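You operate a simulated robot arm through the tools that you are given. There is no shell and no other tool. Be economical: measure what you need, move in short steps, check, and stop when the job is done.

The job below is to be done with a simulated robot arm. You get a single attempt, and the scene is never put back.

TASK
Open the lids drawer, take the teal spatula and put it in the inside of the lids drawer, then shut the drawer. Then take the pink jar marked "MU67" from the bench right of the tall mixer and put it on the weighing bench. Then press the plus button of the tall mixer three times. Then put the medium mixing shaft from the bench left of the tall mixer on the blue test card. Then take the grey adapter ring and leave it on the green slab. Then fetch the medium tub with a yellow lid and set it on top of the clear cover. Then fetch the green stopper and set it on the black test card. Then fetch the purple wiping pad and set it on the bench right of the warm plate. Then put one of the cream jars from the weighing bench on the round plate. Then take the pink lump and leave it on the bench in front of the mill. Then pull the labels drawer open. Do these in the order given. Set down upright: pink jar, medium tub with a yellow lid, cream jar.

Only the result counts: the job must be done as asked and must still hold three seconds after the hand-in. Knocking over, shifting, dropping, spilling or breaking anything else fails it. Lids that push on must go on centred and level and be pressed home; caps that screw on are set level and turned clockwise until they are tight.

THE ROBOT
A 7-joint arm with a fingered hand on a trunk, on a base that drives. Base frame: it is fixed to the floor where the robot stands at the start and does not move with it; the origin is under the middle of the robot, x ahead of it, y to its left, z up. Lengths are in m, angles in degrees, forces in N, time in s.
With the tool pointing down near the work surface it reaches from about 0.1 to 0.58 m from the robot's upright axis, wherever it stands. Its first joint turns from -69.0 to 172.0 degrees. Places, roughly: bench in front of the mill [2.5, -1.2, 0.9]; bench right of the warm plate [3, -2.3, 0.9]; blue test card [2.75, -2.75, 1]; clear cover (18x18x5 cm) [-3, -0.7, 0.9]; green slab (15x15x2 cm) [3, -1.5, 0.9]; green stopper (3x3x3 cm) [1.5, -0.4, 0.9]; grey adapter ring [1.25, -0.25, 1]; inside of the lids drawer [0.7, 0.2, 0.7]; labels drawer [-0.1, -2.8, 0.8]; lids drawer [0.7, 0.2, 0.8]; medium mixing shaft (5x5x12 cm) [1.4, -0.1, 0.9]; medium tub with a yellow lid [1.5, -0.25, 0.5]; pink jar [2, -0.75, 1]; pink lump (5x5x3 cm) [3, -2.3, 0.9]; plus button of the tall mixer [1.7, -0.4, 1.5]; purple wiping pad (7x5x3 cm) [1.1, 0.1, 0.9]; round plate (12x12x2 cm) [-3.3, -0.7, 0.9]; teal spatula (17x4x2 cm) [2.3, -1, 0.9]; weighing bench [0, 0.8, 0.9]. Payload 3.4 kg.
The TCP is the grasp point between the finger pads, 0.025 m short of the fingertips. In the tool frame z runs along the fingers and y along their closing line. The gripper opens to 0.088 m. The gripper's body begins 0.029 m behind the TCP. The gripper is a hand of 4 fingers: y runs from the thumb to the fingers, the wrist lies at [-0.013, -0.097, -0.162] in the tool frame.
Orientation is that of the tool frame in the base frame, as a unit quaternion [w, x, y, z]. With the fingers straight down and the wrist toward the robot, the tool's x, y and z point along [0, 1, 0], [1, 0, 0] and [0, 0, -1] of the base frame.

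THE INTERFACE
- The arm moves only by the tool jog_arm. Its argument "moves" is a list of rows, each an object (a shift or turn left out is 0) with "xyz": the shift along the tool's x, y, z in units of 25 mm (1.0 is 25 mm), a list of three; "angular": the turn, a rotation vector about the tool's x, y, z in units of 6 degrees (1.0 is 6 degrees), a list of three. In form: [{"xyz": [dx, dy, dz], "angular": [ax, ay, az]}, ...]. A call has 1 to 12 rows; each row shifts and turns the commanded pose from where the row before left it, along the tool's axes as they then stand. A call with a number of a shift or a turn outside -1 to 1 is refused whole. Rows are played at 5 a second. More than 0.05 m and 8.6 degrees between two rows, and nothing of the call is played. A pose out of reach is approached as far as the arm can. The call stops where the force on the tool passes 40 N (or 10 N more than at its start, if that is more) or the arm is blocked; 0.2 s more then pass. In this call time passes only in rows, and 0.2 s behind the last. The reply holds the time, the measured pose of the TCP, the force on the tool along the base axes, the opening and the grip force, in the units named above and with some noise, with the torque about the TCP (base axes, N m) and any sound that the robot's microphone picked up.
- Cameras (640 x 400 px; columns grow to the right, rows downward): "scene" is now at [0.13, 0.0625, 1.3625]; the picture's right is [0.65, -0.76, 0.00], its down [-0.43, -0.37, -0.83] and it looks along [0.62, 0.54, -0.56] (base axes); focal length 214 px, centre (320, 200). "wrist" rides on the gripper at [0.064, -0.083, -0.098] in the tool frame; the picture's right is [-0.62, 0.37, -0.69], its down [-0.71, -0.63, 0.30] and it looks along [-0.32, 0.68, 0.65] (tool axes); focal length 265 px, centre (320, 200).
- capture(camera): a new picture of that camera. No time passes.
- lift_body(by): slides the trunk up (or, below 0, down) by that many m; the arm and the scene camera ride with it, the base frame stays. It gives what a move gives, with no picture.
- base_move(legs): drives the robot by 1 to 6 legs, each [ahead, left, turn to the left] in m, m and degrees, along the robot's own axes; the way and the turn of a leg run together, so that a leg with both is an arc; at most 1.5 m and 180 degrees a leg. The arm and the cameras ride along, it lands a little off, and it stops where it bumps. It gives what a move gives.
- finger_targets(index, middle, ring, thumb_bend, thumb_turn): sets how far each is bent, from 0 (flat) to 1 (curled in); at 0.3 the hand is open as for a grip, at 0.7 the pads meet at the TCP. One left out holds its place. A second passes; each finger stops where it meets its share of the squeeze, and holds until it gets a number again. It is the only way to open and close the hand. It gives what a move gives, with no picture; readings hold the bend of each and the force on the fingers (four entries, about 0 where the hand has none), thumb and palm. thumb_turn goes from beside the hand (0) to across from the fingers (1), as for a grip.
- pan_tilt(pan, tilt): turns the head with the scene camera to pan (to the left, within 86 degrees either way) and tilt (down, from -29 to 69), counted from straight ahead of the robot. It gives what a move gives.
- locate(camera, pixels): there is no depth. For up to 12 entries [column, row, z] of the newest picture of that camera ("zoom" is the newest enlarged one), the place [x, y] in the base frame at which the ray of that pixel passes the height z, good to about 0.002 m, but the place of the scene camera against the robot may be out by one fixed shift of up to 0.025 m in any direction. No time passes.
- close_up(camera, box): a new picture of the part [left, top, right, bottom] of that camera's present view, enlarged. No time passes.
- close_job(): hands the job in; it is judged then, once.

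Go step by step. Measure first, check grasps and placings, and put right what went wrong. The budget is 364 turns and 314 pictures, counting those below and the enlarged ones. Unless the task says otherwise, let go and move clear before handing in.

The tools are called after ">>>" as a command line: name --argument value ..., lists and objects as JSON in quotes. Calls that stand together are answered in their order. jog_arm: Moves the arm, as the interface text tells. Its arguments: {"type":"object","properties":{"moves":{"type":"array","items":{"type":"object","properties":{"xyz":{"type":"array","items":{"type":"number"}},"angular":{"type":"array","items":{"type":"number"}}}}}},"required":["moves"]} The other tools are called the same way: lift_body (by) slides the trunk up or down; finger_targets (index, middle, ring, thumb_bend, thumb_turn) moves the fingers one by one; base_move (legs) drives the base; pan_tilt (pan, tilt) turns the head that bears the scene camera; capture (camera) takes a picture; locate (camera, pixels) gives the place at which the rays of pixels pass given heights; close_up (camera, box) takes an enlarged picture of a part of a camera's view; close_job () hands the job in.

At the start:

```text
time_s: 0.0
position: [0.4287, 0.1598, 1.2693]
tool_rot: [0.0, 0.707, 0.707, 0.0]
wrist_force: [-0.2, -0.2, -0.6]
ft_torque: [0.03, -0.01, -0.02]
finger_gap: 0.0876
grip_force: 0.1
shape: jaw
bend: [0.3, 0.3, 0.3, 0.3, 0.98]
finger forces: [0.0, 0.1, 0.0, 0.1, 0.0, 0.0]
trunk travel left (down, up): [-0.655, 0.185]
robot x, y, heading: [-0.0001, -0.0004, -0.3]
head pan, tilt: [40.8, 34.3]
```

scene: 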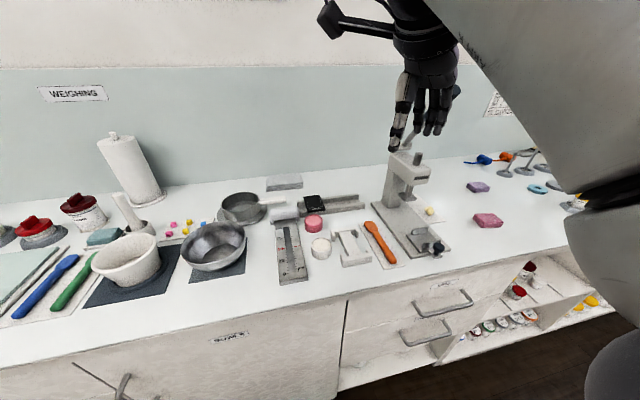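
wrist: 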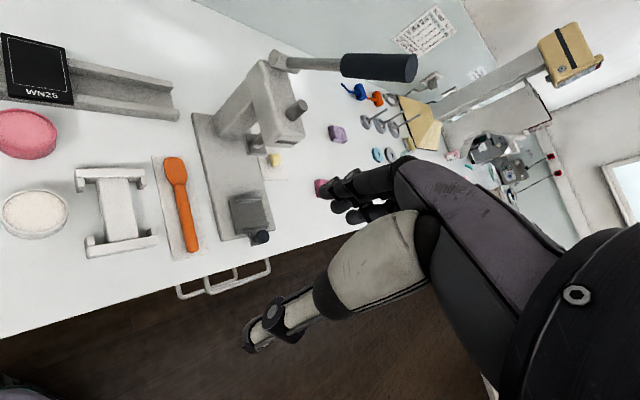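

The first view shows a bench with two drawers near (440,310). I start by looking around to survey the scene.

>>> locate --camera "scene" --pixels '[[345, 295, 0.9], [560, 245, 0.9], [10, 365, 0.9], [445, 300, 0.8], [430, 330, 0.7], [478, 187, 0.9], [488, 220, 0.9], [540, 188, 0.9], [427, 212, 0.9]]'

>>> close_up --camera "scene" --box '[340, 130, 640, 380]'

>>> pan_tilt --pan 0 --tilt 25

>>> capture --camera "scene"

>>> pan_tilt --pan -60 --tilt 20

>>> capture --camera "scene"

```text
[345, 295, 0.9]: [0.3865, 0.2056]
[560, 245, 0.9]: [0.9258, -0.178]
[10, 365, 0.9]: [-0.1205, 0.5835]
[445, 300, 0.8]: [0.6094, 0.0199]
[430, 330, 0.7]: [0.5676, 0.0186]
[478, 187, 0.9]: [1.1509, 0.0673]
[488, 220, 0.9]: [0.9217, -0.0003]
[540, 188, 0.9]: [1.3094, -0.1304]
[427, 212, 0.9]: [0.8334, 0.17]
```

```text
1.60 times, centred on (490, 255) of scene
```

zoom: 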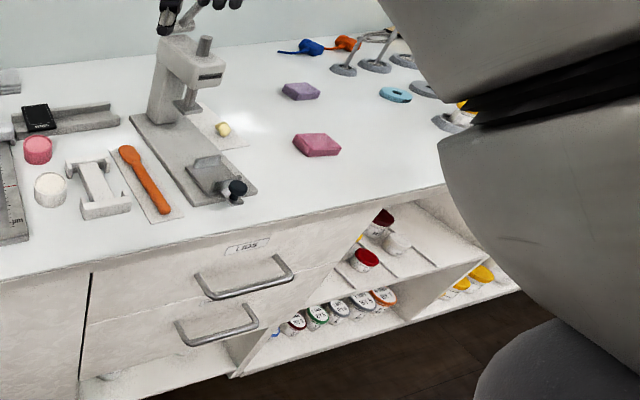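

```text
time_s: 1.1
position: [0.4282, 0.161, 1.2693]
tool_rot: [0.0, 0.707, 0.707, 0.001]
wrist_force: [-0.4, 0.3, 0.2]
ft_torque: [-0.01, 0.0, -0.01]
finger_gap: 0.0877
grip_force: 0.0
shape: jaw
bend: [0.3, 0.3, 0.3, 0.3, 0.98]
finger forces: [0.0, 0.0, 0.0, 0.1, 0.0, 0.1]
trunk travel left (down, up): [-0.655, 0.185]
robot x, y, heading: [0.0011, -0.0001, -0.1]
head pan, tilt: [0.0, 25.0]
```

```text
310 pictures are left
```

scene: 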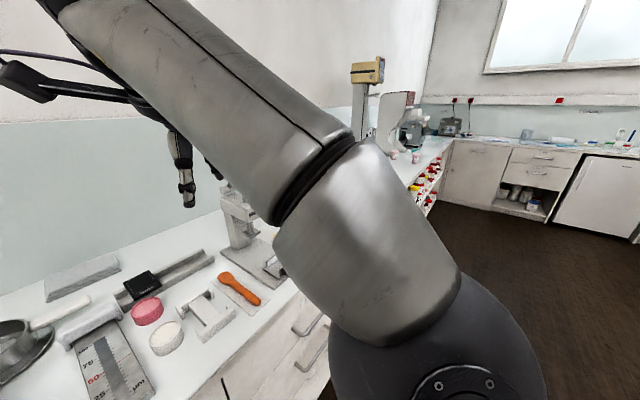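

```text
time_s: 2.4
position: [0.4282, 0.1597, 1.2699]
tool_rot: [0.0, 0.707, 0.707, -0.001]
wrist_force: [0.2, 0.0, 0.4]
ft_torque: [-0.03, 0.03, 0.02]
finger_gap: 0.0876
grip_force: 0.1
shape: jaw
bend: [0.3, 0.3, 0.3, 0.3, 0.98]
finger forces: [0.0, 0.0, 0.0, 0.0, 0.1, 0.1]
trunk travel left (down, up): [-0.655, 0.185]
robot x, y, heading: [0.0031, 0.0002, 0.0]
head pan, tilt: [-60.0, 20.0]
```

```text
309 pictures are left
```

scene: 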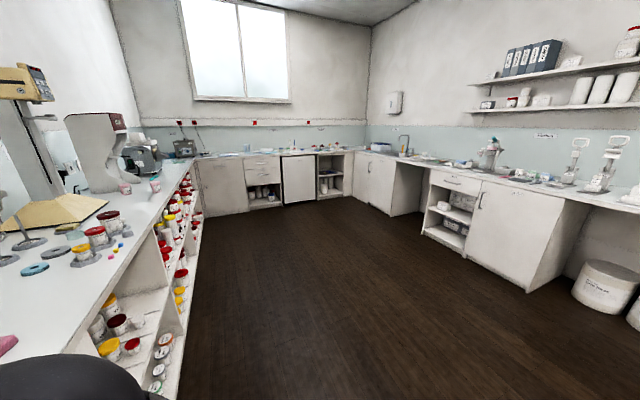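

The bench front runs at about -36° (edge points 345,295 and 560,245), so its normal is at +54°. I turn the tool to face the drawers, fingers horizontal.

>>> jog_arm --moves '[{"angular": [0, 0, -1]}, {"angular": [0, 0, -1]}, {"angular": [0, 0, -1]}, {"angular": [0, 0, -1]}, {"angular": [0, 0, -1]}, {"angular": [0, 0, -1]}, {"angular": [0, 0, -1]}, {"angular": [0, 0, -1]}, {"angular": [0, 0, -1]}]'

>>> jog_arm --moves '[{"angular": [-1, 0, 0]}, {"angular": [-1, 0, 0]}, {"angular": [-1, 0, 0]}, {"angular": [-1, 0, 0]}, {"angular": [-1, 0, 0]}, {"angular": [-1, 0, 0]}, {"angular": [-1, 0, 0]}, {"angular": [-1, 0, 0]}, {"angular": [-1, 0, 0]}, {"angular": [-1, 0, 0]}, {"angular": [-1, 0, 0]}, {"angular": [-1, 0, 0]}]'

>>> jog_arm --moves '[{"angular": [-1, 0, 0]}, {"angular": [-1, 0, 0]}, {"angular": [-1, 0, 0]}]'

>>> pan_tilt --pan 30 --tilt 35

>>> capture --camera "scene"

>>> capture --camera "wrist"

```text
time_s: 4.4
position: [0.4303, 0.1608, 1.2681]
tool_rot: [-0.002, 0.309, 0.951, 0.001]
wrist_force: [0.1, 0.0, 0.0]
ft_torque: [-0.02, 0.0, 0.02]
finger_gap: 0.0878
grip_force: 0.1
shape: jaw
bend: [0.3, 0.3, 0.3, 0.3, 0.98]
finger forces: [0.0, 0.0, 0.0, 0.0, 0.0, 0.1]
trunk travel left (down, up): [-0.655, 0.185]
robot x, y, heading: [0.0011, 0.0, -0.0]
head pan, tilt: [-60.0, 20.0]
```

```text
time_s: 7.0
position: [0.4282, 0.1596, 1.2705]
tool_rot: [0.179, 0.249, 0.77, 0.559]
wrist_force: [-0.2, -0.3, -0.5]
ft_torque: [-0.03, 0.0, 0.02]
finger_gap: 0.0877
grip_force: 0.1
shape: jaw
bend: [0.3, 0.3, 0.3, 0.3, 0.98]
finger forces: [0.0, 0.1, 0.1, 0.0, 0.1, 0.0]
trunk travel left (down, up): [-0.655, 0.185]
robot x, y, heading: [0.0038, -0.0014, 0.0]
head pan, tilt: [-60.0, 20.0]
```

```text
time_s: 7.8
position: [0.4281, 0.1607, 1.2708]
tool_rot: [0.218, 0.219, 0.672, 0.673]
wrist_force: [1.4, 0.1, 0.1]
ft_torque: [0.04, 0.01, 0.01]
finger_gap: 0.0877
grip_force: 0.2
shape: jaw
bend: [0.3, 0.3, 0.3, 0.3, 0.98]
finger forces: [0.0, 0.0, 0.0, 0.1, 0.0, 0.1]
trunk travel left (down, up): [-0.655, 0.185]
robot x, y, heading: [-0.0022, -0.0015, -0.3]
head pan, tilt: [-60.0, 20.0]
```

```text
time_s: 9.4
position: [0.4289, 0.1599, 1.2705]
tool_rot: [0.218, 0.218, 0.673, 0.673]
wrist_force: [0.1, -0.3, 0.3]
ft_torque: [-0.01, 0.02, 0.01]
finger_gap: 0.0877
grip_force: 0.0
shape: jaw
bend: [0.3, 0.3, 0.3, 0.3, 0.98]
finger forces: [0.0, 0.1, 0.1, 0.0, 0.0, 0.1]
trunk travel left (down, up): [-0.655, 0.185]
robot x, y, heading: [0.0002, -0.0022, 0.1]
head pan, tilt: [30.0, 35.0]
```

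```text
308 pictures are left
```

scene: 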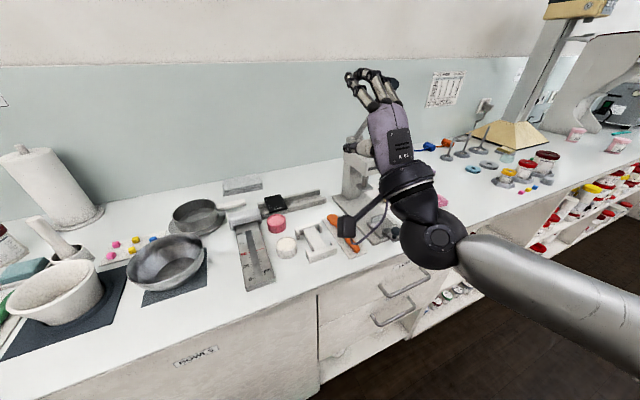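

```text
307 pictures are left
```

wrist: 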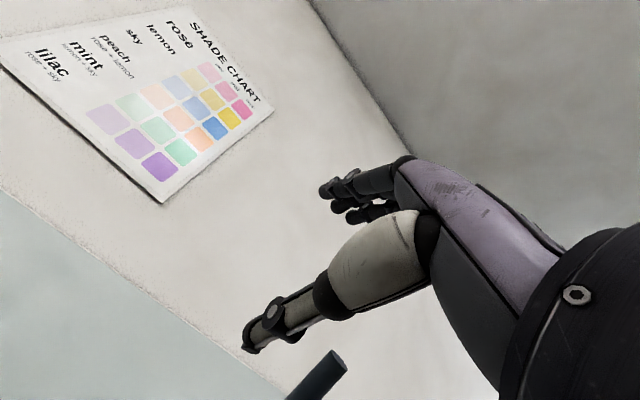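

The hand is now horizontal (fingers at about (370,75)). I zoom on it and on the drawers to calibrate the scene camera's shift.

>>> close_up --camera "scene" --box '[310, 40, 450, 128]'

>>> locate --camera "scene" --pixels '[[355, 77, 1.2705], [366, 72, 1.3], [372, 90, 1.2705], [394, 86, 1.2705], [316, 295, 0.9], [382, 293, 0.8], [432, 272, 0.8], [404, 280, 0.8], [405, 310, 0.7], [415, 338, 0.7]]'

>>> close_up --camera "scene" --box '[300, 220, 520, 360]'

```text
4.55 times, centred on (380, 84) of scene
```

zoom: 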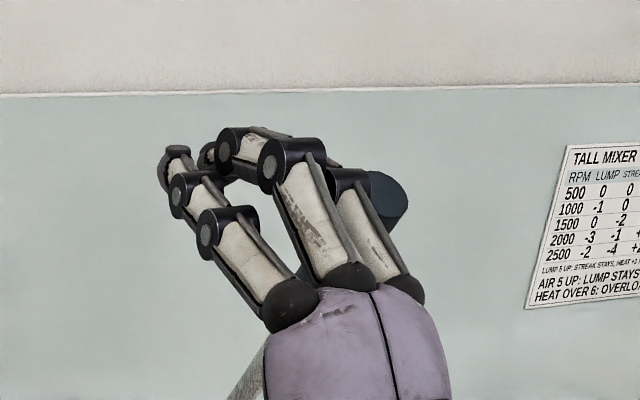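

```text
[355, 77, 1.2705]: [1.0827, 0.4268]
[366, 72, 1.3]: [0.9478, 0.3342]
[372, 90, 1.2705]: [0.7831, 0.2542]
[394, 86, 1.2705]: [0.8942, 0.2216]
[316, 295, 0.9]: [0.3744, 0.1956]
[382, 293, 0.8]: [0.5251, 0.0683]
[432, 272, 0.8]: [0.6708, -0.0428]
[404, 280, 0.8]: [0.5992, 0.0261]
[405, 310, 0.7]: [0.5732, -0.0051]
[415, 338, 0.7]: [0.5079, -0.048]
```

```text
2.86 times, centred on (410, 290) of scene
```

zoom: 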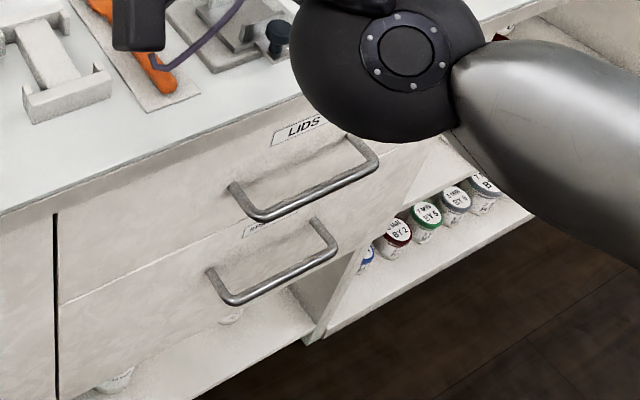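

The handle bar runs from about (390,296) to (429,278) in the scene view. I close the hand so the fingertips meet at the TCP, to calibrate the scene camera.

>>> finger_targets --index 0.7 --middle 0.7 --ring 0.7 --thumb_bend 0.7 --thumb_turn 1

>>> close_up --camera "scene" --box '[310, 40, 450, 128]'

>>> lift_body --by -0.3

>>> capture --camera "scene"

>>> close_up --camera "scene" --box '[310, 40, 450, 128]'

```text
time_s: 10.4
position: [0.4283, 0.1595, 1.2695]
tool_rot: [0.219, 0.219, 0.672, 0.673]
wrist_force: [-0.5, 0.9, 0.6]
ft_torque: [-0.02, -0.01, 0.0]
finger_gap: 0.0
grip_force: 0.1
shape: fingers
bend: [0.7, 0.7, 0.7, 0.7, 1.0]
finger forces: [0.1, 0.0, 0.1, 0.0, 0.0, 0.1]
trunk travel left (down, up): [-0.655, 0.185]
robot x, y, heading: [-0.0028, 0.0025, -0.2]
head pan, tilt: [30.0, 35.0]
```

```text
4.55 times, centred on (380, 84) of scene
```

zoom: 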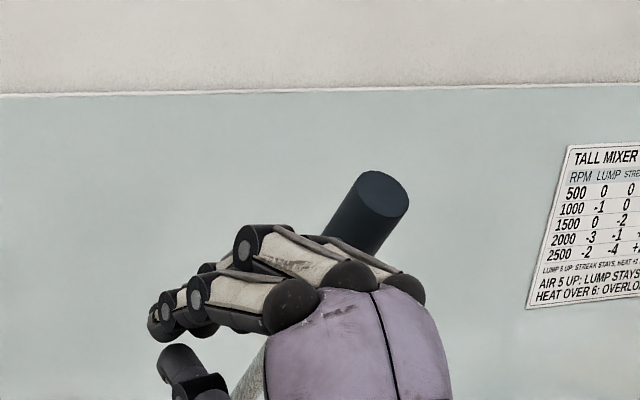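

```text
time_s: 13.4
position: [0.429, 0.1582, 0.9689]
tool_rot: [0.218, 0.219, 0.672, 0.673]
wrist_force: [-0.2, 0.4, 0.5]
ft_torque: [-0.02, 0.01, -0.01]
finger_gap: 0.0
grip_force: 0.1
shape: fingers
bend: [0.7, 0.7, 0.7, 0.7, 1.0]
finger forces: [0.0, 0.0, 0.1, 0.0, 0.0, 0.0]
trunk travel left (down, up): [-0.355, 0.485]
robot x, y, heading: [-0.0005, 0.0013, -0.1]
head pan, tilt: [30.0, 35.0]
```

```text
303 pictures are left
```

scene: 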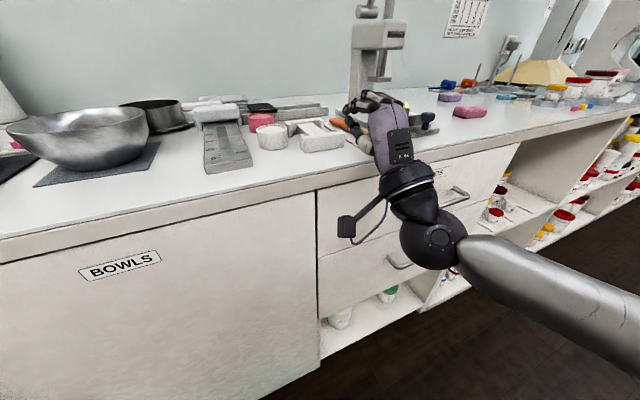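

```text
4.55 times, centred on (380, 84) of scene
```

zoom: 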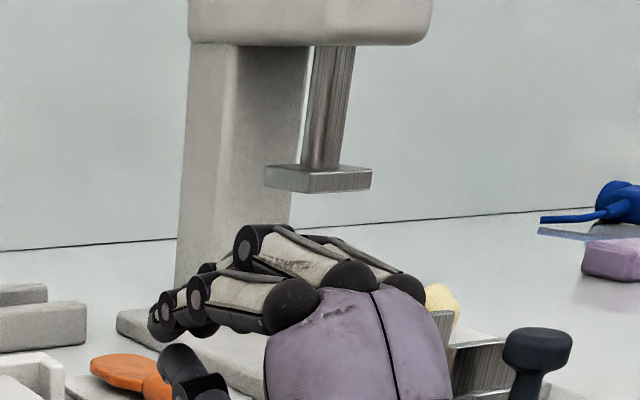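

I use the zoomed picture to find the fingertip point (about (165,335)) at TCP height and to compare it with the measured pose; I also locate the visible handle.

>>> locate --camera "zoom" --pixels '[[160, 340, 0.969], [160, 340, 0.959], [160, 340, 0.94], [160, 340, 0.92]]'

>>> locate --camera "scene" --pixels '[[316, 190, 0.9], [468, 195, 0.8], [468, 195, 0.78], [468, 195, 0.82], [468, 195, 0.76], [413, 268, 0.7], [413, 268, 0.66]]'

```text
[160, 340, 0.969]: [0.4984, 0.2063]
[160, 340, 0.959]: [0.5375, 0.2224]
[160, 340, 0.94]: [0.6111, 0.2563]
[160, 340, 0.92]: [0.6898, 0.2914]
```

```text
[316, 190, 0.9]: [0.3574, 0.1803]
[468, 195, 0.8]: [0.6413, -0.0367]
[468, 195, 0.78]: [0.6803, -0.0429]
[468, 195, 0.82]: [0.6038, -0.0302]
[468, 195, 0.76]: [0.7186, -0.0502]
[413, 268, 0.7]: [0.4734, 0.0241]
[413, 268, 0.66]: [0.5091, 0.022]
```

Triangulating the handle gives roughly u=0.49 along the bench, 0.35 from my start line, z≈0.77, with the scene camera shifted about (0.015, 0.01, 0.012). I open the hand, drive so it faces the handle, and lower the trunk.

>>> base_move --legs '[[-0.059, -0.081, 0], [0.191, -0.139, 0]]'

>>> finger_targets --index 0.3 --middle 0.3 --ring 0.3 --thumb_bend 0.3

>>> lift_body --by -0.199

>>> pan_tilt --pan 45 --tilt 30

>>> capture --camera "scene"

>>> capture --camera "wrist"

```text
time_s: 15.9
position: [0.5609, -0.0644, 0.9701]
tool_rot: [0.222, 0.222, 0.671, 0.671]
wrist_force: [-0.2, -0.1, 0.1]
ft_torque: [-0.01, -0.01, 0.0]
finger_gap: 0.0
grip_force: 0.0
shape: fingers
bend: [0.7, 0.7, 0.7, 0.7, 1.0]
finger forces: [0.0, 0.1, 0.1, 0.0, 0.1, 0.0]
trunk travel left (down, up): [-0.355, 0.485]
robot x, y, heading: [0.1269, -0.2203, -0.5]
head pan, tilt: [30.0, 35.0]
```

```text
time_s: 16.9
position: [0.5598, -0.0636, 0.9701]
tool_rot: [0.221, 0.221, 0.672, 0.672]
wrist_force: [0.1, -0.2, 0.0]
ft_torque: [0.02, 0.02, 0.0]
finger_gap: 0.0843
grip_force: 0.1
shape: fingers
bend: [0.3, 0.3, 0.3, 0.3, 0.98]
finger forces: [0.1, 0.0, 0.0, 0.0, 0.1, 0.0]
trunk travel left (down, up): [-0.355, 0.485]
robot x, y, heading: [0.13, -0.2202, -0.7]
head pan, tilt: [30.0, 35.0]
```

```text
time_s: 19.1
position: [0.5592, -0.0645, 0.7717]
tool_rot: [0.222, 0.221, 0.672, 0.671]
wrist_force: [-0.2, 0.4, -0.6]
ft_torque: [0.03, -0.01, -0.02]
finger_gap: 0.084
grip_force: 0.1
shape: fingers
bend: [0.3, 0.3, 0.3, 0.3, 0.98]
finger forces: [0.0, 0.0, 0.0, 0.0, 0.0, 0.0]
trunk travel left (down, up): [-0.156, 0.684]
robot x, y, heading: [0.1312, -0.2212, -0.4]
head pan, tilt: [30.0, 35.0]
```

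```text
time_s: 19.9
position: [0.5614, -0.064, 0.7708]
tool_rot: [0.221, 0.222, 0.671, 0.672]
wrist_force: [-0.3, 0.5, -0.2]
ft_torque: [0.06, 0.0, -0.03]
finger_gap: 0.0844
grip_force: 0.0
shape: fingers
bend: [0.3, 0.3, 0.3, 0.3, 0.98]
finger forces: [0.0, 0.0, 0.1, 0.0, 0.0, 0.1]
trunk travel left (down, up): [-0.156, 0.684]
robot x, y, heading: [0.1305, -0.2181, -0.2]
head pan, tilt: [45.0, 30.0]
```

```text
301 pictures are left
```

scene: 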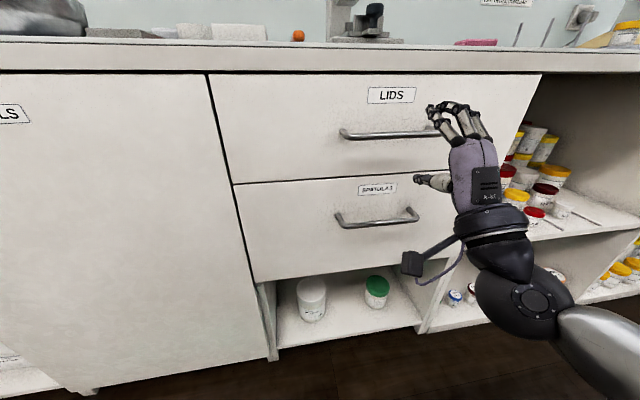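

```text
300 pictures are left
```

wrist: 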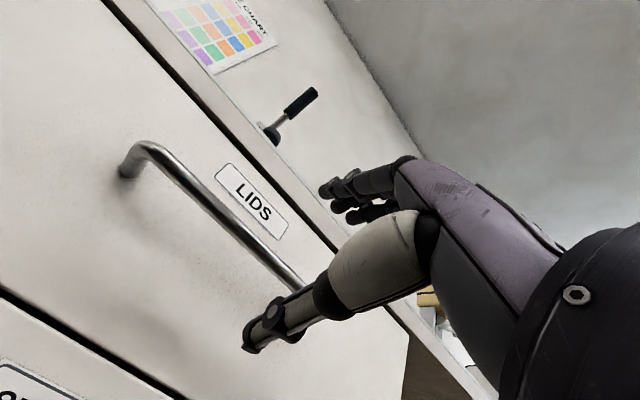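

The bar sits slightly above the hand's axis (in the wrist view it passes (255,240)) and the hand is centred on the LIDS handle. I raise 10 mm, advance 65 mm and close on it.

>>> jog_arm --moves '[{"xyz": [0, 0.4, 0]}, {"xyz": [0, 0, 0.9]}, {"xyz": [0, 0, 0.9]}, {"xyz": [0, 0, 0.8]}]'

>>> capture --camera "wrist"

>>> capture --camera "scene"

```text
time_s: 20.9
position: [0.6004, -0.0124, 0.782]
tool_rot: [0.221, 0.221, 0.672, 0.672]
wrist_force: [1.3, 0.0, -0.4]
ft_torque: [-0.01, 0.0, 0.0]
finger_gap: 0.0843
grip_force: 0.0
shape: fingers
bend: [0.3, 0.3, 0.3, 0.3, 0.98]
finger forces: [0.1, 0.0, 0.0, 0.0, 0.0, 0.0]
trunk travel left (down, up): [-0.156, 0.684]
robot x, y, heading: [0.1301, -0.2203, -0.5]
head pan, tilt: [45.0, 30.0]
```

```text
299 pictures are left
```

wrist: 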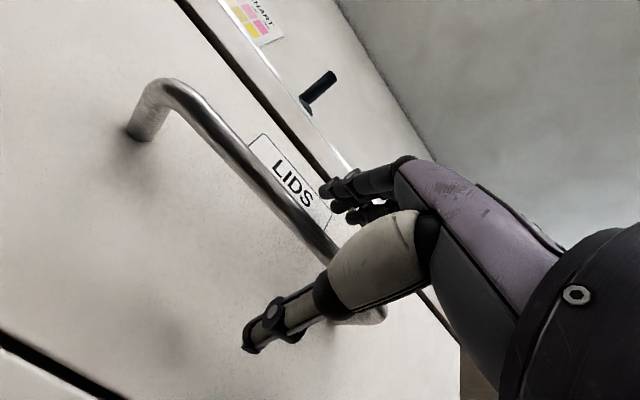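

```text
298 pictures are left
```

scene: 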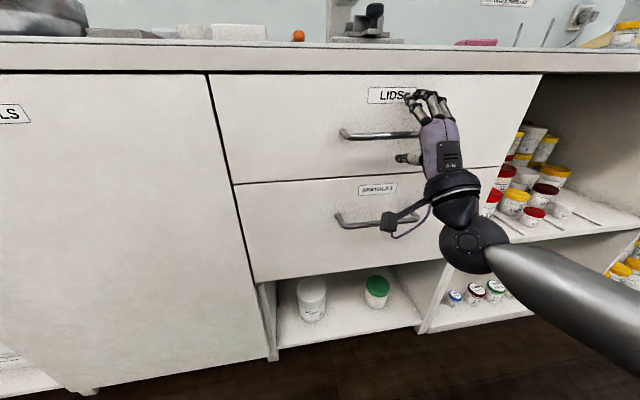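

The bar passes almost through the TCP pixel (325,242). I shift 15 mm toward the bar's middle and close.

>>> jog_arm --moves '[{"xyz": [0.6, 0, 0]}]'

>>> finger_targets --index 0.75 --middle 0.75 --ring 0.75 --thumb_bend 0.75

>>> close_up --camera "scene" --box '[310, 50, 530, 190]'

```text
time_s: 21.3
position: [0.5887, -0.003, 0.7819]
tool_rot: [0.221, 0.221, 0.671, 0.672]
wrist_force: [0.4, 0.7, -0.7]
ft_torque: [0.01, -0.04, -0.03]
finger_gap: 0.084
grip_force: 0.0
shape: fingers
bend: [0.3, 0.3, 0.3, 0.3, 0.98]
finger forces: [0.0, 0.0, 0.0, 0.0, 0.0, 0.1]
trunk travel left (down, up): [-0.156, 0.684]
robot x, y, heading: [0.1293, -0.2153, -0.6]
head pan, tilt: [45.0, 30.0]
```

```text
time_s: 22.3
position: [0.5877, -0.0024, 0.7809]
tool_rot: [0.222, 0.223, 0.672, 0.671]
wrist_force: [0.5, 0.9, -3.4]
ft_torque: [-0.01, -0.02, -0.03]
finger_gap: 0.0
grip_force: 2.3
shape: fingers
bend: [0.74, 0.75, 0.75, 0.71, 1.0]
finger forces: [0.1, 0.0, 0.8, 0.1, 4.2, 0.1]
trunk travel left (down, up): [-0.156, 0.684]
robot x, y, heading: [0.1299, -0.2206, -0.8]
head pan, tilt: [45.0, 30.0]
```

```text
2.86 times, centred on (420, 120) of scene
```

zoom: 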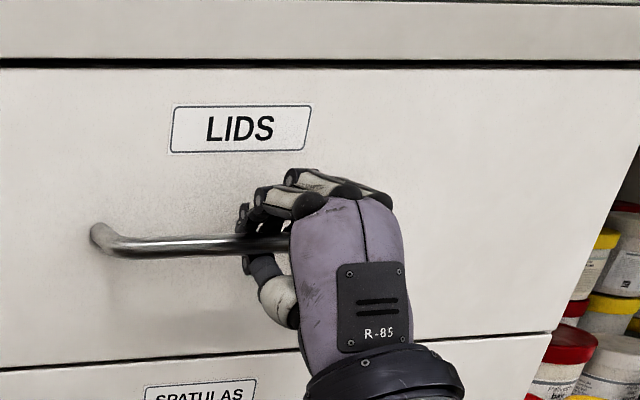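

The fingers have curled past the bar (gap 0, thumb 4 N). I test the pull by 50 mm with the arm.

>>> jog_arm --moves '[{"xyz": [0, 0, -0.6]}, {"xyz": [0, 0, -0.7]}, {"xyz": [0, 0, -0.7]}]'

>>> capture --camera "scene"

```text
time_s: 23.1
position: [0.5569, -0.0431, 0.781]
tool_rot: [0.22, 0.221, 0.671, 0.672]
wrist_force: [-0.7, -0.4, -2.9]
ft_torque: [0.0, -0.02, -0.01]
finger_gap: 0.0001
grip_force: 1.4
shape: fingers
bend: [0.74, 0.75, 0.75, 0.71, 1.0]
finger forces: [0.1, 0.0, 0.0, 0.0, 2.8, 0.0]
trunk travel left (down, up): [-0.156, 0.684]
robot x, y, heading: [0.129, -0.2209, -0.7]
head pan, tilt: [45.0, 30.0]
```

```text
296 pictures are left
```

scene: 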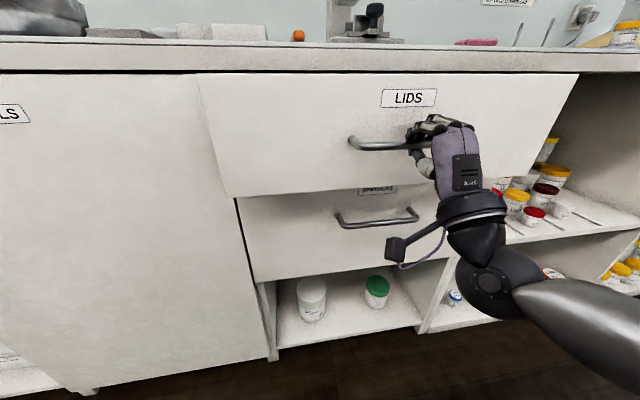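

The drawer is following. I drive back 0.2 m along the normal to open it further.

>>> base_move --legs '[[-0.115, -0.164, 0]]'

>>> capture --camera "scene"

```text
time_s: 24.7
position: [0.4405, -0.2028, 0.7805]
tool_rot: [0.222, 0.221, 0.672, 0.671]
wrist_force: [0.3, 0.2, -4.0]
ft_torque: [0.0, 0.0, 0.02]
finger_gap: 0.0
grip_force: 1.4
shape: fingers
bend: [0.74, 0.75, 0.75, 0.71, 1.0]
finger forces: [0.1, 0.0, 0.1, 0.0, 3.0, 0.0]
trunk travel left (down, up): [-0.156, 0.684]
robot x, y, heading: [0.0143, -0.3805, -0.3]
head pan, tilt: [45.0, 30.0]
```

```text
295 pictures are left
```

scene: 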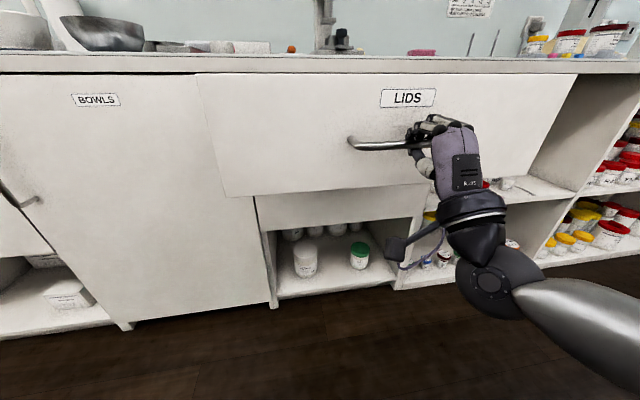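

The drawer is open about 0.25 m. I release, back out, and raise the trunk to look inside.

>>> finger_targets --index 0.3 --middle 0.3 --ring 0.3 --thumb_bend 0.3

>>> base_move --legs '[[-0.07, -0.097, 0]]'

>>> lift_body --by 0.5

>>> pan_tilt --pan 45 --tilt 35

>>> capture --camera "scene"

```text
time_s: 25.7
position: [0.4412, -0.2024, 0.7812]
tool_rot: [0.222, 0.222, 0.671, 0.671]
wrist_force: [-0.5, 0.6, -0.1]
ft_torque: [0.03, 0.0, -0.04]
finger_gap: 0.0844
grip_force: 0.0
shape: fingers
bend: [0.3, 0.3, 0.3, 0.3, 0.98]
finger forces: [0.1, 0.0, 0.1, 0.0, 0.0, 0.0]
trunk travel left (down, up): [-0.156, 0.684]
robot x, y, heading: [0.0183, -0.3788, -0.6]
head pan, tilt: [45.0, 30.0]
```

```text
time_s: 26.9
position: [0.371, -0.3002, 0.782]
tool_rot: [0.222, 0.222, 0.671, 0.671]
wrist_force: [0.3, -0.4, 0.9]
ft_torque: [0.0, 0.02, -0.02]
finger_gap: 0.0845
grip_force: 0.0
shape: fingers
bend: [0.3, 0.3, 0.3, 0.3, 0.98]
finger forces: [0.0, 0.0, 0.1, 0.0, 0.0, 0.1]
trunk travel left (down, up): [-0.156, 0.684]
robot x, y, heading: [-0.0586, -0.4754, -0.8]
head pan, tilt: [45.0, 30.0]
```

```text
refused: 0.5 is not a number from -0.4 to 0.4
```

```text
time_s: 27.6
position: [0.3697, -0.2988, 0.7818]
tool_rot: [0.223, 0.223, 0.671, 0.671]
wrist_force: [-1.3, 0.7, 0.0]
ft_torque: [0.04, 0.01, -0.01]
finger_gap: 0.0845
grip_force: 0.1
shape: fingers
bend: [0.3, 0.3, 0.3, 0.3, 0.98]
finger forces: [0.0, 0.1, 0.0, 0.0, 0.1, 0.0]
trunk travel left (down, up): [-0.156, 0.684]
robot x, y, heading: [-0.0581, -0.4765, -0.6]
head pan, tilt: [45.0, 35.0]
```

```text
294 pictures are left
```

scene: 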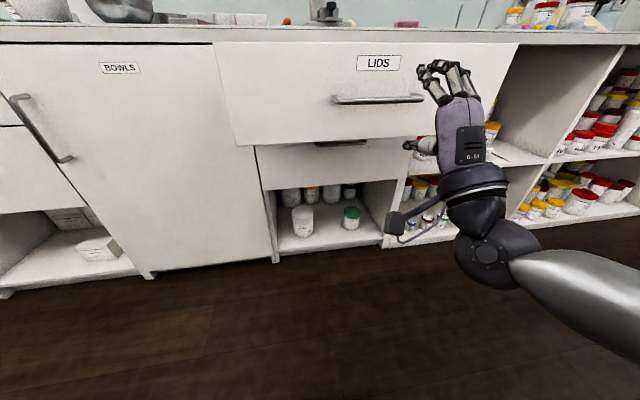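

Drawer is clear of the hand. I raise the trunk and turn the tool to point down again, then look inside.

>>> lift_body --by 0.4

>>> jog_arm --moves '[{"angular": [1, 0, 0]}, {"angular": [1, 0, 0]}, {"angular": [1, 0, 0]}, {"angular": [1, 0, 0]}, {"angular": [1, 0, 0]}, {"angular": [1, 0, 0]}, {"angular": [1, 0, 0]}, {"angular": [1, 0, 0]}, {"angular": [1, 0, 0]}, {"angular": [1, 0, 0]}, {"angular": [1, 0, 0]}, {"angular": [1, 0, 0]}]'

>>> jog_arm --moves '[{"angular": [1, 0, 0]}, {"angular": [1, 0, 0]}, {"angular": [1, 0, 0]}]'

>>> capture --camera "scene"

>>> capture --camera "wrist"

```text
time_s: 31.4
position: [0.3695, -0.2999, 1.1808]
tool_rot: [0.223, 0.223, 0.671, 0.671]
wrist_force: [0.0, -1.1, 0.6]
ft_torque: [0.02, -0.01, -0.02]
finger_gap: 0.0843
grip_force: 0.1
shape: fingers
bend: [0.3, 0.3, 0.3, 0.3, 0.98]
finger forces: [0.0, 0.0, 0.0, 0.0, 0.1, 0.0]
trunk travel left (down, up): [-0.556, 0.284]
robot x, y, heading: [-0.0585, -0.476, -0.7]
head pan, tilt: [45.0, 35.0]
```

```text
time_s: 34.0
position: [0.3704, -0.299, 1.1813]
tool_rot: [0.049, 0.311, 0.938, 0.148]
wrist_force: [0.3, 0.7, 0.2]
ft_torque: [-0.01, 0.03, 0.01]
finger_gap: 0.0843
grip_force: 0.1
shape: fingers
bend: [0.3, 0.3, 0.3, 0.3, 0.98]
finger forces: [0.0, 0.0, 0.1, 0.0, 0.0, 0.0]
trunk travel left (down, up): [-0.556, 0.284]
robot x, y, heading: [-0.0583, -0.4765, -0.7]
head pan, tilt: [45.0, 35.0]
```

```text
time_s: 34.8
position: [0.3703, -0.297, 1.1806]
tool_rot: [0.0, 0.313, 0.95, -0.002]
wrist_force: [0.1, 0.0, -0.8]
ft_torque: [-0.05, 0.02, -0.02]
finger_gap: 0.0845
grip_force: 0.1
shape: fingers
bend: [0.3, 0.3, 0.3, 0.3, 0.98]
finger forces: [0.0, 0.1, 0.0, 0.1, 0.1, 0.1]
trunk travel left (down, up): [-0.556, 0.284]
robot x, y, heading: [-0.0569, -0.4757, -0.9]
head pan, tilt: [45.0, 35.0]
```

```text
293 pictures are left
```

scene: 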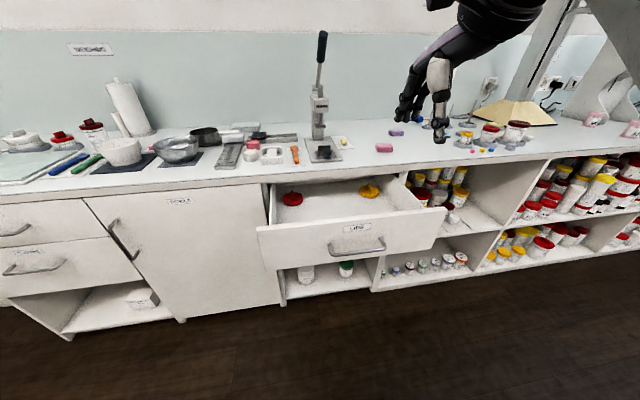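

```text
292 pictures are left
```

wrist: 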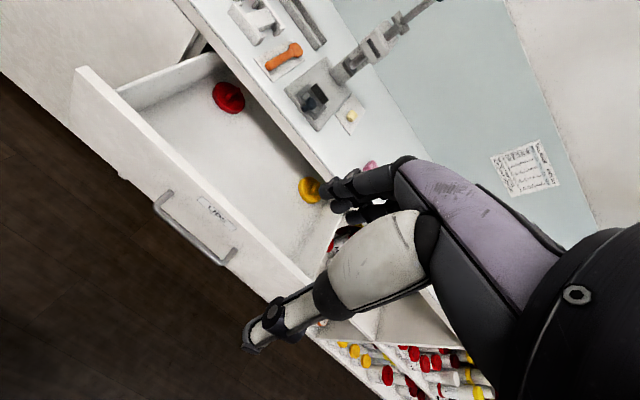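

The drawer holds a red lid (292,199) and a yellow lid (369,190), with free space between. I compare the two cameras on common points to calibrate.

>>> locate --camera "wrist" --pixels '[[229, 97, 0.72], [229, 97, 0.74], [310, 190, 0.72], [310, 190, 0.74], [75, 68, 0.84], [269, 67, 0.91], [297, 46, 0.91]]'

>>> locate --camera "scene" --pixels '[[292, 199, 0.72], [292, 199, 0.74], [369, 190, 0.72], [369, 190, 0.74], [258, 228, 0.84], [297, 163, 0.91], [293, 148, 0.91]]'

>>> close_up --camera "scene" --box '[230, 120, 470, 270]'

>>> close_up --camera "wrist" --box '[60, 0, 380, 200]'

```text
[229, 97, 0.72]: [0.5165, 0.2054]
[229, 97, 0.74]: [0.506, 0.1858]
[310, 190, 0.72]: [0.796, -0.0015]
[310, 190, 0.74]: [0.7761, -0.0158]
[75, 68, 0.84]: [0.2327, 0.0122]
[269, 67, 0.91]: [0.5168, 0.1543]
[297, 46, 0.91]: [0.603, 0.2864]
```

```text
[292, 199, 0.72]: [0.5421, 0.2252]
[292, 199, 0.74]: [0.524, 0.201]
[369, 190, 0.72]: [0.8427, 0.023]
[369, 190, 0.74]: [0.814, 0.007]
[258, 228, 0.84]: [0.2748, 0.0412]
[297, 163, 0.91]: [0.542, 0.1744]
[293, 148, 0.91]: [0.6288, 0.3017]
```

```text
2.67 times, centred on (350, 195) of scene
```

zoom: 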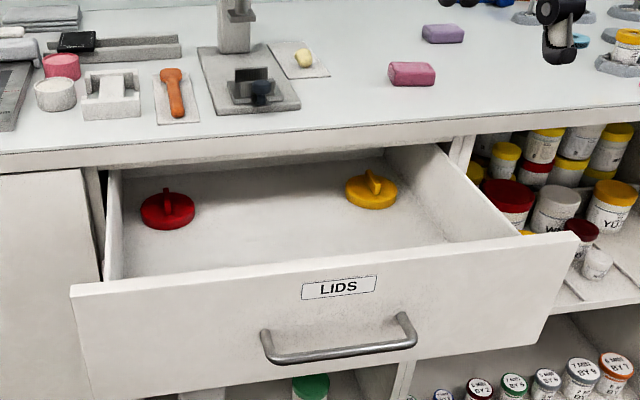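

```text
2.00 times, centred on (220, 100) of wrist
```

zoom: 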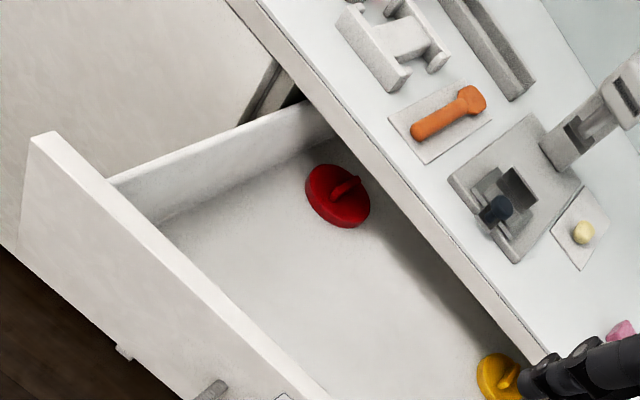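

The scene camera reads about (0.015,0.006,0.011) too far, which fits. Now I drive along the bench toward the spatula near (2.3,-1).

>>> base_move --legs '[[0.79, -0.574, 0.8], [0.79, -0.574, 0], [0.15, 0.2, 0]]'

>>> pan_tilt --pan 40 --tilt 35

>>> capture --camera "scene"

>>> capture --camera "wrist"

```text
time_s: 45.9
position: [2.1012, -1.1736, 1.1816]
tool_rot: [0.0, 0.291, 0.957, -0.001]
wrist_force: [-0.4, 0.5, 0.5]
ft_torque: [-0.03, 0.01, 0.03]
finger_gap: 0.0842
grip_force: 0.0
shape: fingers
bend: [0.3, 0.3, 0.3, 0.3, 0.98]
finger forces: [0.1, 0.0, 0.1, 0.0, 0.0, 0.0]
trunk travel left (down, up): [-0.556, 0.284]
robot x, y, heading: [1.6819, -1.3711, 2.0]
head pan, tilt: [45.0, 35.0]
```

```text
time_s: 46.5
position: [2.1003, -1.1743, 1.1811]
tool_rot: [0.0, 0.291, 0.957, 0.0]
wrist_force: [0.0, 0.2, -0.1]
ft_torque: [0.0, -0.02, 0.0]
finger_gap: 0.0844
grip_force: 0.1
shape: fingers
bend: [0.3, 0.3, 0.3, 0.3, 0.98]
finger forces: [0.0, 0.0, 0.1, 0.0, 0.0, 0.0]
trunk travel left (down, up): [-0.556, 0.284]
robot x, y, heading: [1.6846, -1.3675, 2.1]
head pan, tilt: [40.0, 35.0]
```

```text
289 pictures are left
```

scene: 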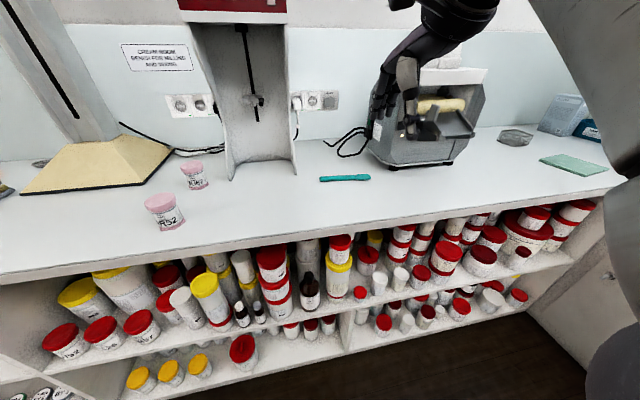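

```text
288 pictures are left
```

wrist: 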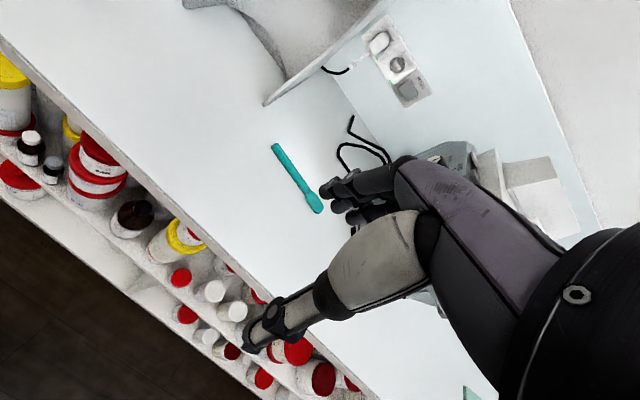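

The teal spatula lies from (278,147) to (318,210) in the wrist view. I locate it along with the pink jars.

>>> locate --camera "wrist" --pixels '[[278, 147, 0.91], [318, 210, 0.91], [303, 188, 0.91], [373, 398, 0.9], [100, 125, 0.9]]'

>>> locate --camera "scene" --pixels '[[320, 179, 0.921], [370, 177, 0.921], [168, 225, 0.911], [196, 185, 0.911], [342, 225, 0.911]]'

>>> close_up --camera "scene" --box '[120, 130, 400, 300]'

```text
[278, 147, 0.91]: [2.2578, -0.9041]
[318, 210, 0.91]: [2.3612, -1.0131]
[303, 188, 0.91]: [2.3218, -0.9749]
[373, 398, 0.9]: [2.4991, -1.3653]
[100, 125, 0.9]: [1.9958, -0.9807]
```

```text
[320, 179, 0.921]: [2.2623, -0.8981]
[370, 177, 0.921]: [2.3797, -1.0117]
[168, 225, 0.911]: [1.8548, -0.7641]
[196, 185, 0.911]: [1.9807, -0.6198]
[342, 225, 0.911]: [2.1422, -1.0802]
```

```text
2.29 times, centred on (260, 215) of scene
```

zoom: 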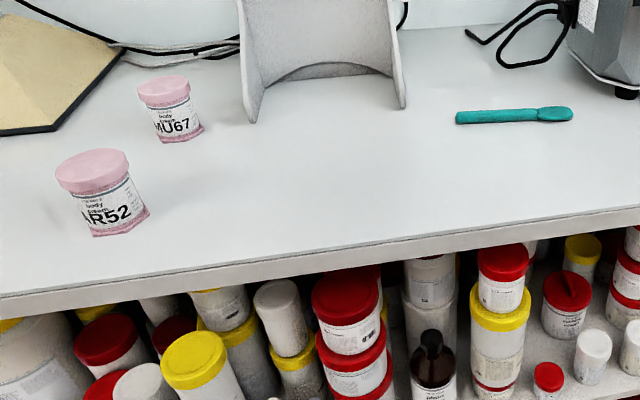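

Spatula centre is about (2.31,-0.959), lying at -46.5°. I move the base closer so the arm can reach it.

>>> base_move --legs '[[0.2465, 0.0225, 0]]'

>>> jog_arm --moves '[{"angular": [0, 0, 0.7], "xyz": [0.9, 0.5, 0]}, {"angular": [0, 0, 0.7], "xyz": [0.9, 0.5, 0]}, {"angular": [0, 0, 0.7], "xyz": [0.9, 0.5, 0]}, {"xyz": [0.9, 0.5, 0]}]'

>>> capture --camera "wrist"

```text
time_s: 48.4
position: [2.3468, -1.1388, 1.1808]
tool_rot: [0.0, 0.29, 0.957, 0.0]
wrist_force: [-0.5, 0.4, -0.1]
ft_torque: [-0.01, 0.0, -0.01]
finger_gap: 0.0846
grip_force: 0.1
shape: fingers
bend: [0.3, 0.3, 0.3, 0.3, 0.98]
finger forces: [0.0, 0.1, 0.0, 0.1, 0.0, 0.0]
trunk travel left (down, up): [-0.556, 0.284]
robot x, y, heading: [1.9301, -1.337, 2.2]
head pan, tilt: [40.0, 35.0]
```

```text
time_s: 49.6
position: [2.3357, -1.1262, 1.2018]
tool_rot: [-0.018, 0.423, 0.905, 0.042]
wrist_force: [1.0, -0.5, 1.0]
ft_torque: [0.0, 0.01, -0.02]
finger_gap: 0.0846
grip_force: 0.0
shape: fingers
bend: [0.3, 0.3, 0.3, 0.3, 0.98]
finger forces: [0.0, 0.0, 0.1, 0.0, 0.0, 0.1]
out of reach, approached as far as the arm can: row 1, 2, 3, 4
trunk travel left (down, up): [-0.556, 0.284]
robot x, y, heading: [1.926, -1.3379, 2.1]
head pan, tilt: [40.0, 35.0]
stopped in row 4: the arm was blocked; the commanded pose is now the measured one
```

```text
286 pictures are left
```

wrist: 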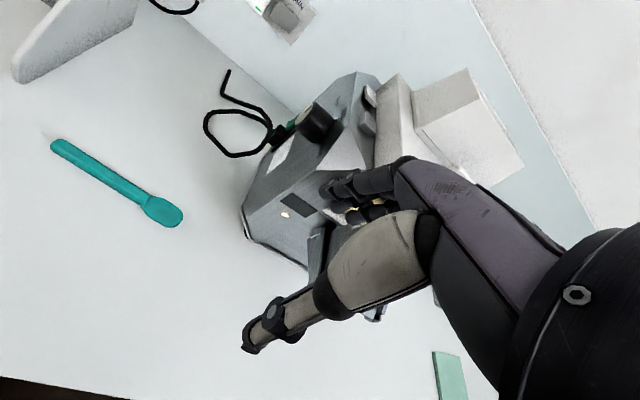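

The arm ran out of reach because it is too high relative to the trunk. I lower it first, and level the tool.

>>> jog_arm --moves '[{"angular": [0.556, -0.665, 0], "xyz": [0, -0.2, 0.8]}, {"angular": [0, 0, -0.6], "xyz": [0, 0, 0.9]}, {"xyz": [0, 0, 0.9]}, {"xyz": [0, 0, 0.9]}, {"xyz": [0, 0, 0.9]}, {"xyz": [0, 0, 0.9]}]'

>>> capture --camera "wrist"

```text
time_s: 51.0
position: [2.3302, -1.1259, 1.0655]
tool_rot: [0.001, 0.393, 0.92, -0.003]
wrist_force: [0.1, 0.9, 1.3]
ft_torque: [0.0, 0.02, 0.0]
finger_gap: 0.0849
grip_force: 0.0
shape: fingers
bend: [0.3, 0.3, 0.3, 0.3, 0.98]
finger forces: [0.0, 0.0, 0.1, 0.0, 0.1, 0.0]
trunk travel left (down, up): [-0.556, 0.284]
robot x, y, heading: [1.9291, -1.3389, 2.2]
head pan, tilt: [40.0, 35.0]
```

```text
285 pictures are left
```

wrist: 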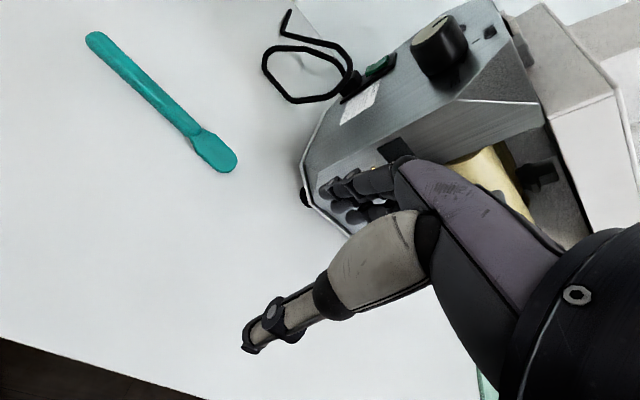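

Tool is level and its closing line is perpendicular to the spatula. I re-locate the spatula ends (90,38), (232,168).

>>> locate --camera "wrist" --pixels '[[90, 38, 0.91], [232, 168, 0.91], [145, 85, 0.91], [165, 103, 0.91]]'

```text
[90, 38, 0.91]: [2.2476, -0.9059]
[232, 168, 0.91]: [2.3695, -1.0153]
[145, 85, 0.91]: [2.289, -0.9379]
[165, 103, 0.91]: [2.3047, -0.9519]
```

I move above the handle at about (2.300,-0.949).

>>> jog_arm --moves '[{"xyz": [0.99, 0.67, 0]}, {"xyz": [0.99, 0.67, 0]}, {"xyz": [0.99, 0.67, 0]}, {"xyz": [0.99, 0.67, 0]}, {"xyz": [0.99, 0.67, 0]}, {"xyz": [0.99, 0.67, 0]}]'

>>> capture --camera "wrist"

```text
time_s: 52.6
position: [2.3277, -1.0518, 1.1034]
tool_rot: [-0.006, 0.41, 0.912, 0.033]
wrist_force: [0.3, 0.0, -0.6]
ft_torque: [0.02, 0.01, 0.02]
finger_gap: 0.0847
grip_force: 0.0
shape: fingers
bend: [0.3, 0.3, 0.3, 0.3, 0.98]
finger forces: [0.0, 0.0, 0.1, 0.1, 0.0, 0.0]
out of reach, approached as far as the arm can: row 4, 5, 6
trunk travel left (down, up): [-0.556, 0.284]
robot x, y, heading: [1.9294, -1.3361, 2.4]
head pan, tilt: [40.0, 35.0]
stopped in row 6: the arm was blocked; the commanded pose is now the measured one
```

```text
284 pictures are left
```

wrist: 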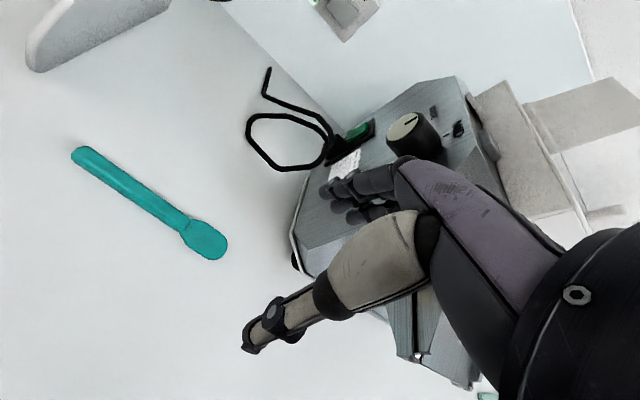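

Still at the reach limit at this height; I level and lower to z≈1.0, where the arm reaches further, then continue.

>>> jog_arm --moves '[{"angular": [0.53, -0.36, 0], "xyz": [0, 0, 0.9]}, {"angular": [0, 0, -0.33], "xyz": [0, 0, 0.9]}, {"xyz": [0, 0, 0.9]}, {"xyz": [0, 0, 0.9]}, {"xyz": [0, 0, 0.5]}]'

```text
time_s: 53.8
position: [2.328, -1.0479, 0.9985]
tool_rot: [-0.002, 0.393, 0.919, -0.003]
wrist_force: [-0.2, -0.4, -0.3]
ft_torque: [0.02, -0.02, 0.0]
finger_gap: 0.0843
grip_force: 0.0
shape: fingers
bend: [0.3, 0.3, 0.3, 0.3, 0.98]
finger forces: [0.0, 0.0, 0.0, 0.0, 0.1, 0.1]
trunk travel left (down, up): [-0.556, 0.284]
robot x, y, heading: [1.9303, -1.3369, 2.1]
head pan, tilt: [40.0, 35.0]
```

>>> jog_arm --moves '[{"xyz": [0.91, 0.48, 0]}, {"xyz": [0.91, 0.48, 0]}, {"xyz": [0.91, 0.48, 0]}, {"xyz": [0.91, 0.48, 0]}]'

>>> capture --camera "wrist"

```text
time_s: 55.0
position: [2.3465, -1.0254, 1.0295]
tool_rot: [-0.017, 0.422, 0.906, 0.027]
wrist_force: [0.0, -0.4, 0.2]
ft_torque: [-0.04, -0.01, 0.01]
finger_gap: 0.0847
grip_force: 0.0
shape: fingers
bend: [0.3, 0.3, 0.3, 0.3, 0.98]
finger forces: [0.1, 0.0, 0.1, 0.1, 0.1, 0.0]
out of reach, approached as far as the arm can: row 3, 4
trunk travel left (down, up): [-0.556, 0.284]
robot x, y, heading: [1.9326, -1.3404, 2.2]
head pan, tilt: [40.0, 35.0]
stopped in row 4: the arm was blocked; the commanded pose is now the measured one
```

```text
283 pictures are left
```

wrist: 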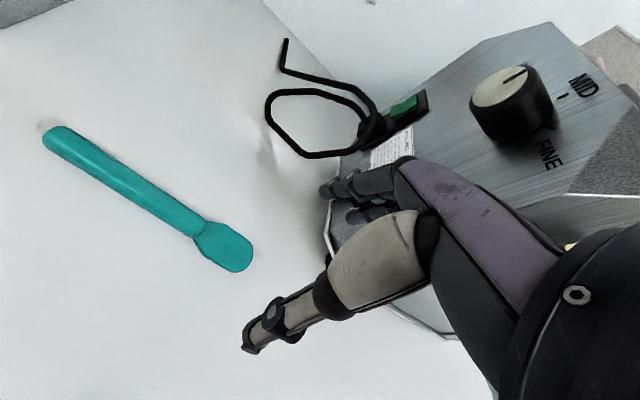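

Reach still limits. I check the base's clearance to the bench by looking down.

>>> pan_tilt --pan 54 --tilt 69

>>> capture --camera "scene"

```text
time_s: 56.0
position: [2.347, -1.0247, 1.0302]
tool_rot: [-0.017, 0.423, 0.906, 0.029]
wrist_force: [0.1, 0.2, 0.5]
ft_torque: [0.02, -0.01, 0.02]
finger_gap: 0.0846
grip_force: 0.0
shape: fingers
bend: [0.3, 0.3, 0.3, 0.3, 0.98]
finger forces: [0.0, 0.1, 0.0, 0.0, 0.0, 0.0]
trunk travel left (down, up): [-0.556, 0.284]
robot x, y, heading: [1.9301, -1.3376, 2.4]
head pan, tilt: [54.0, 68.8]
```

```text
282 pictures are left
```

scene: 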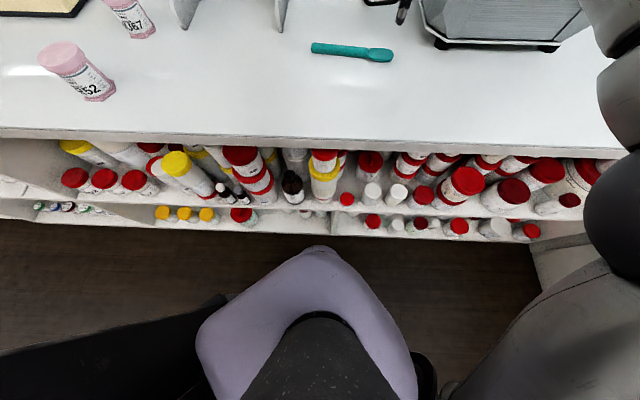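

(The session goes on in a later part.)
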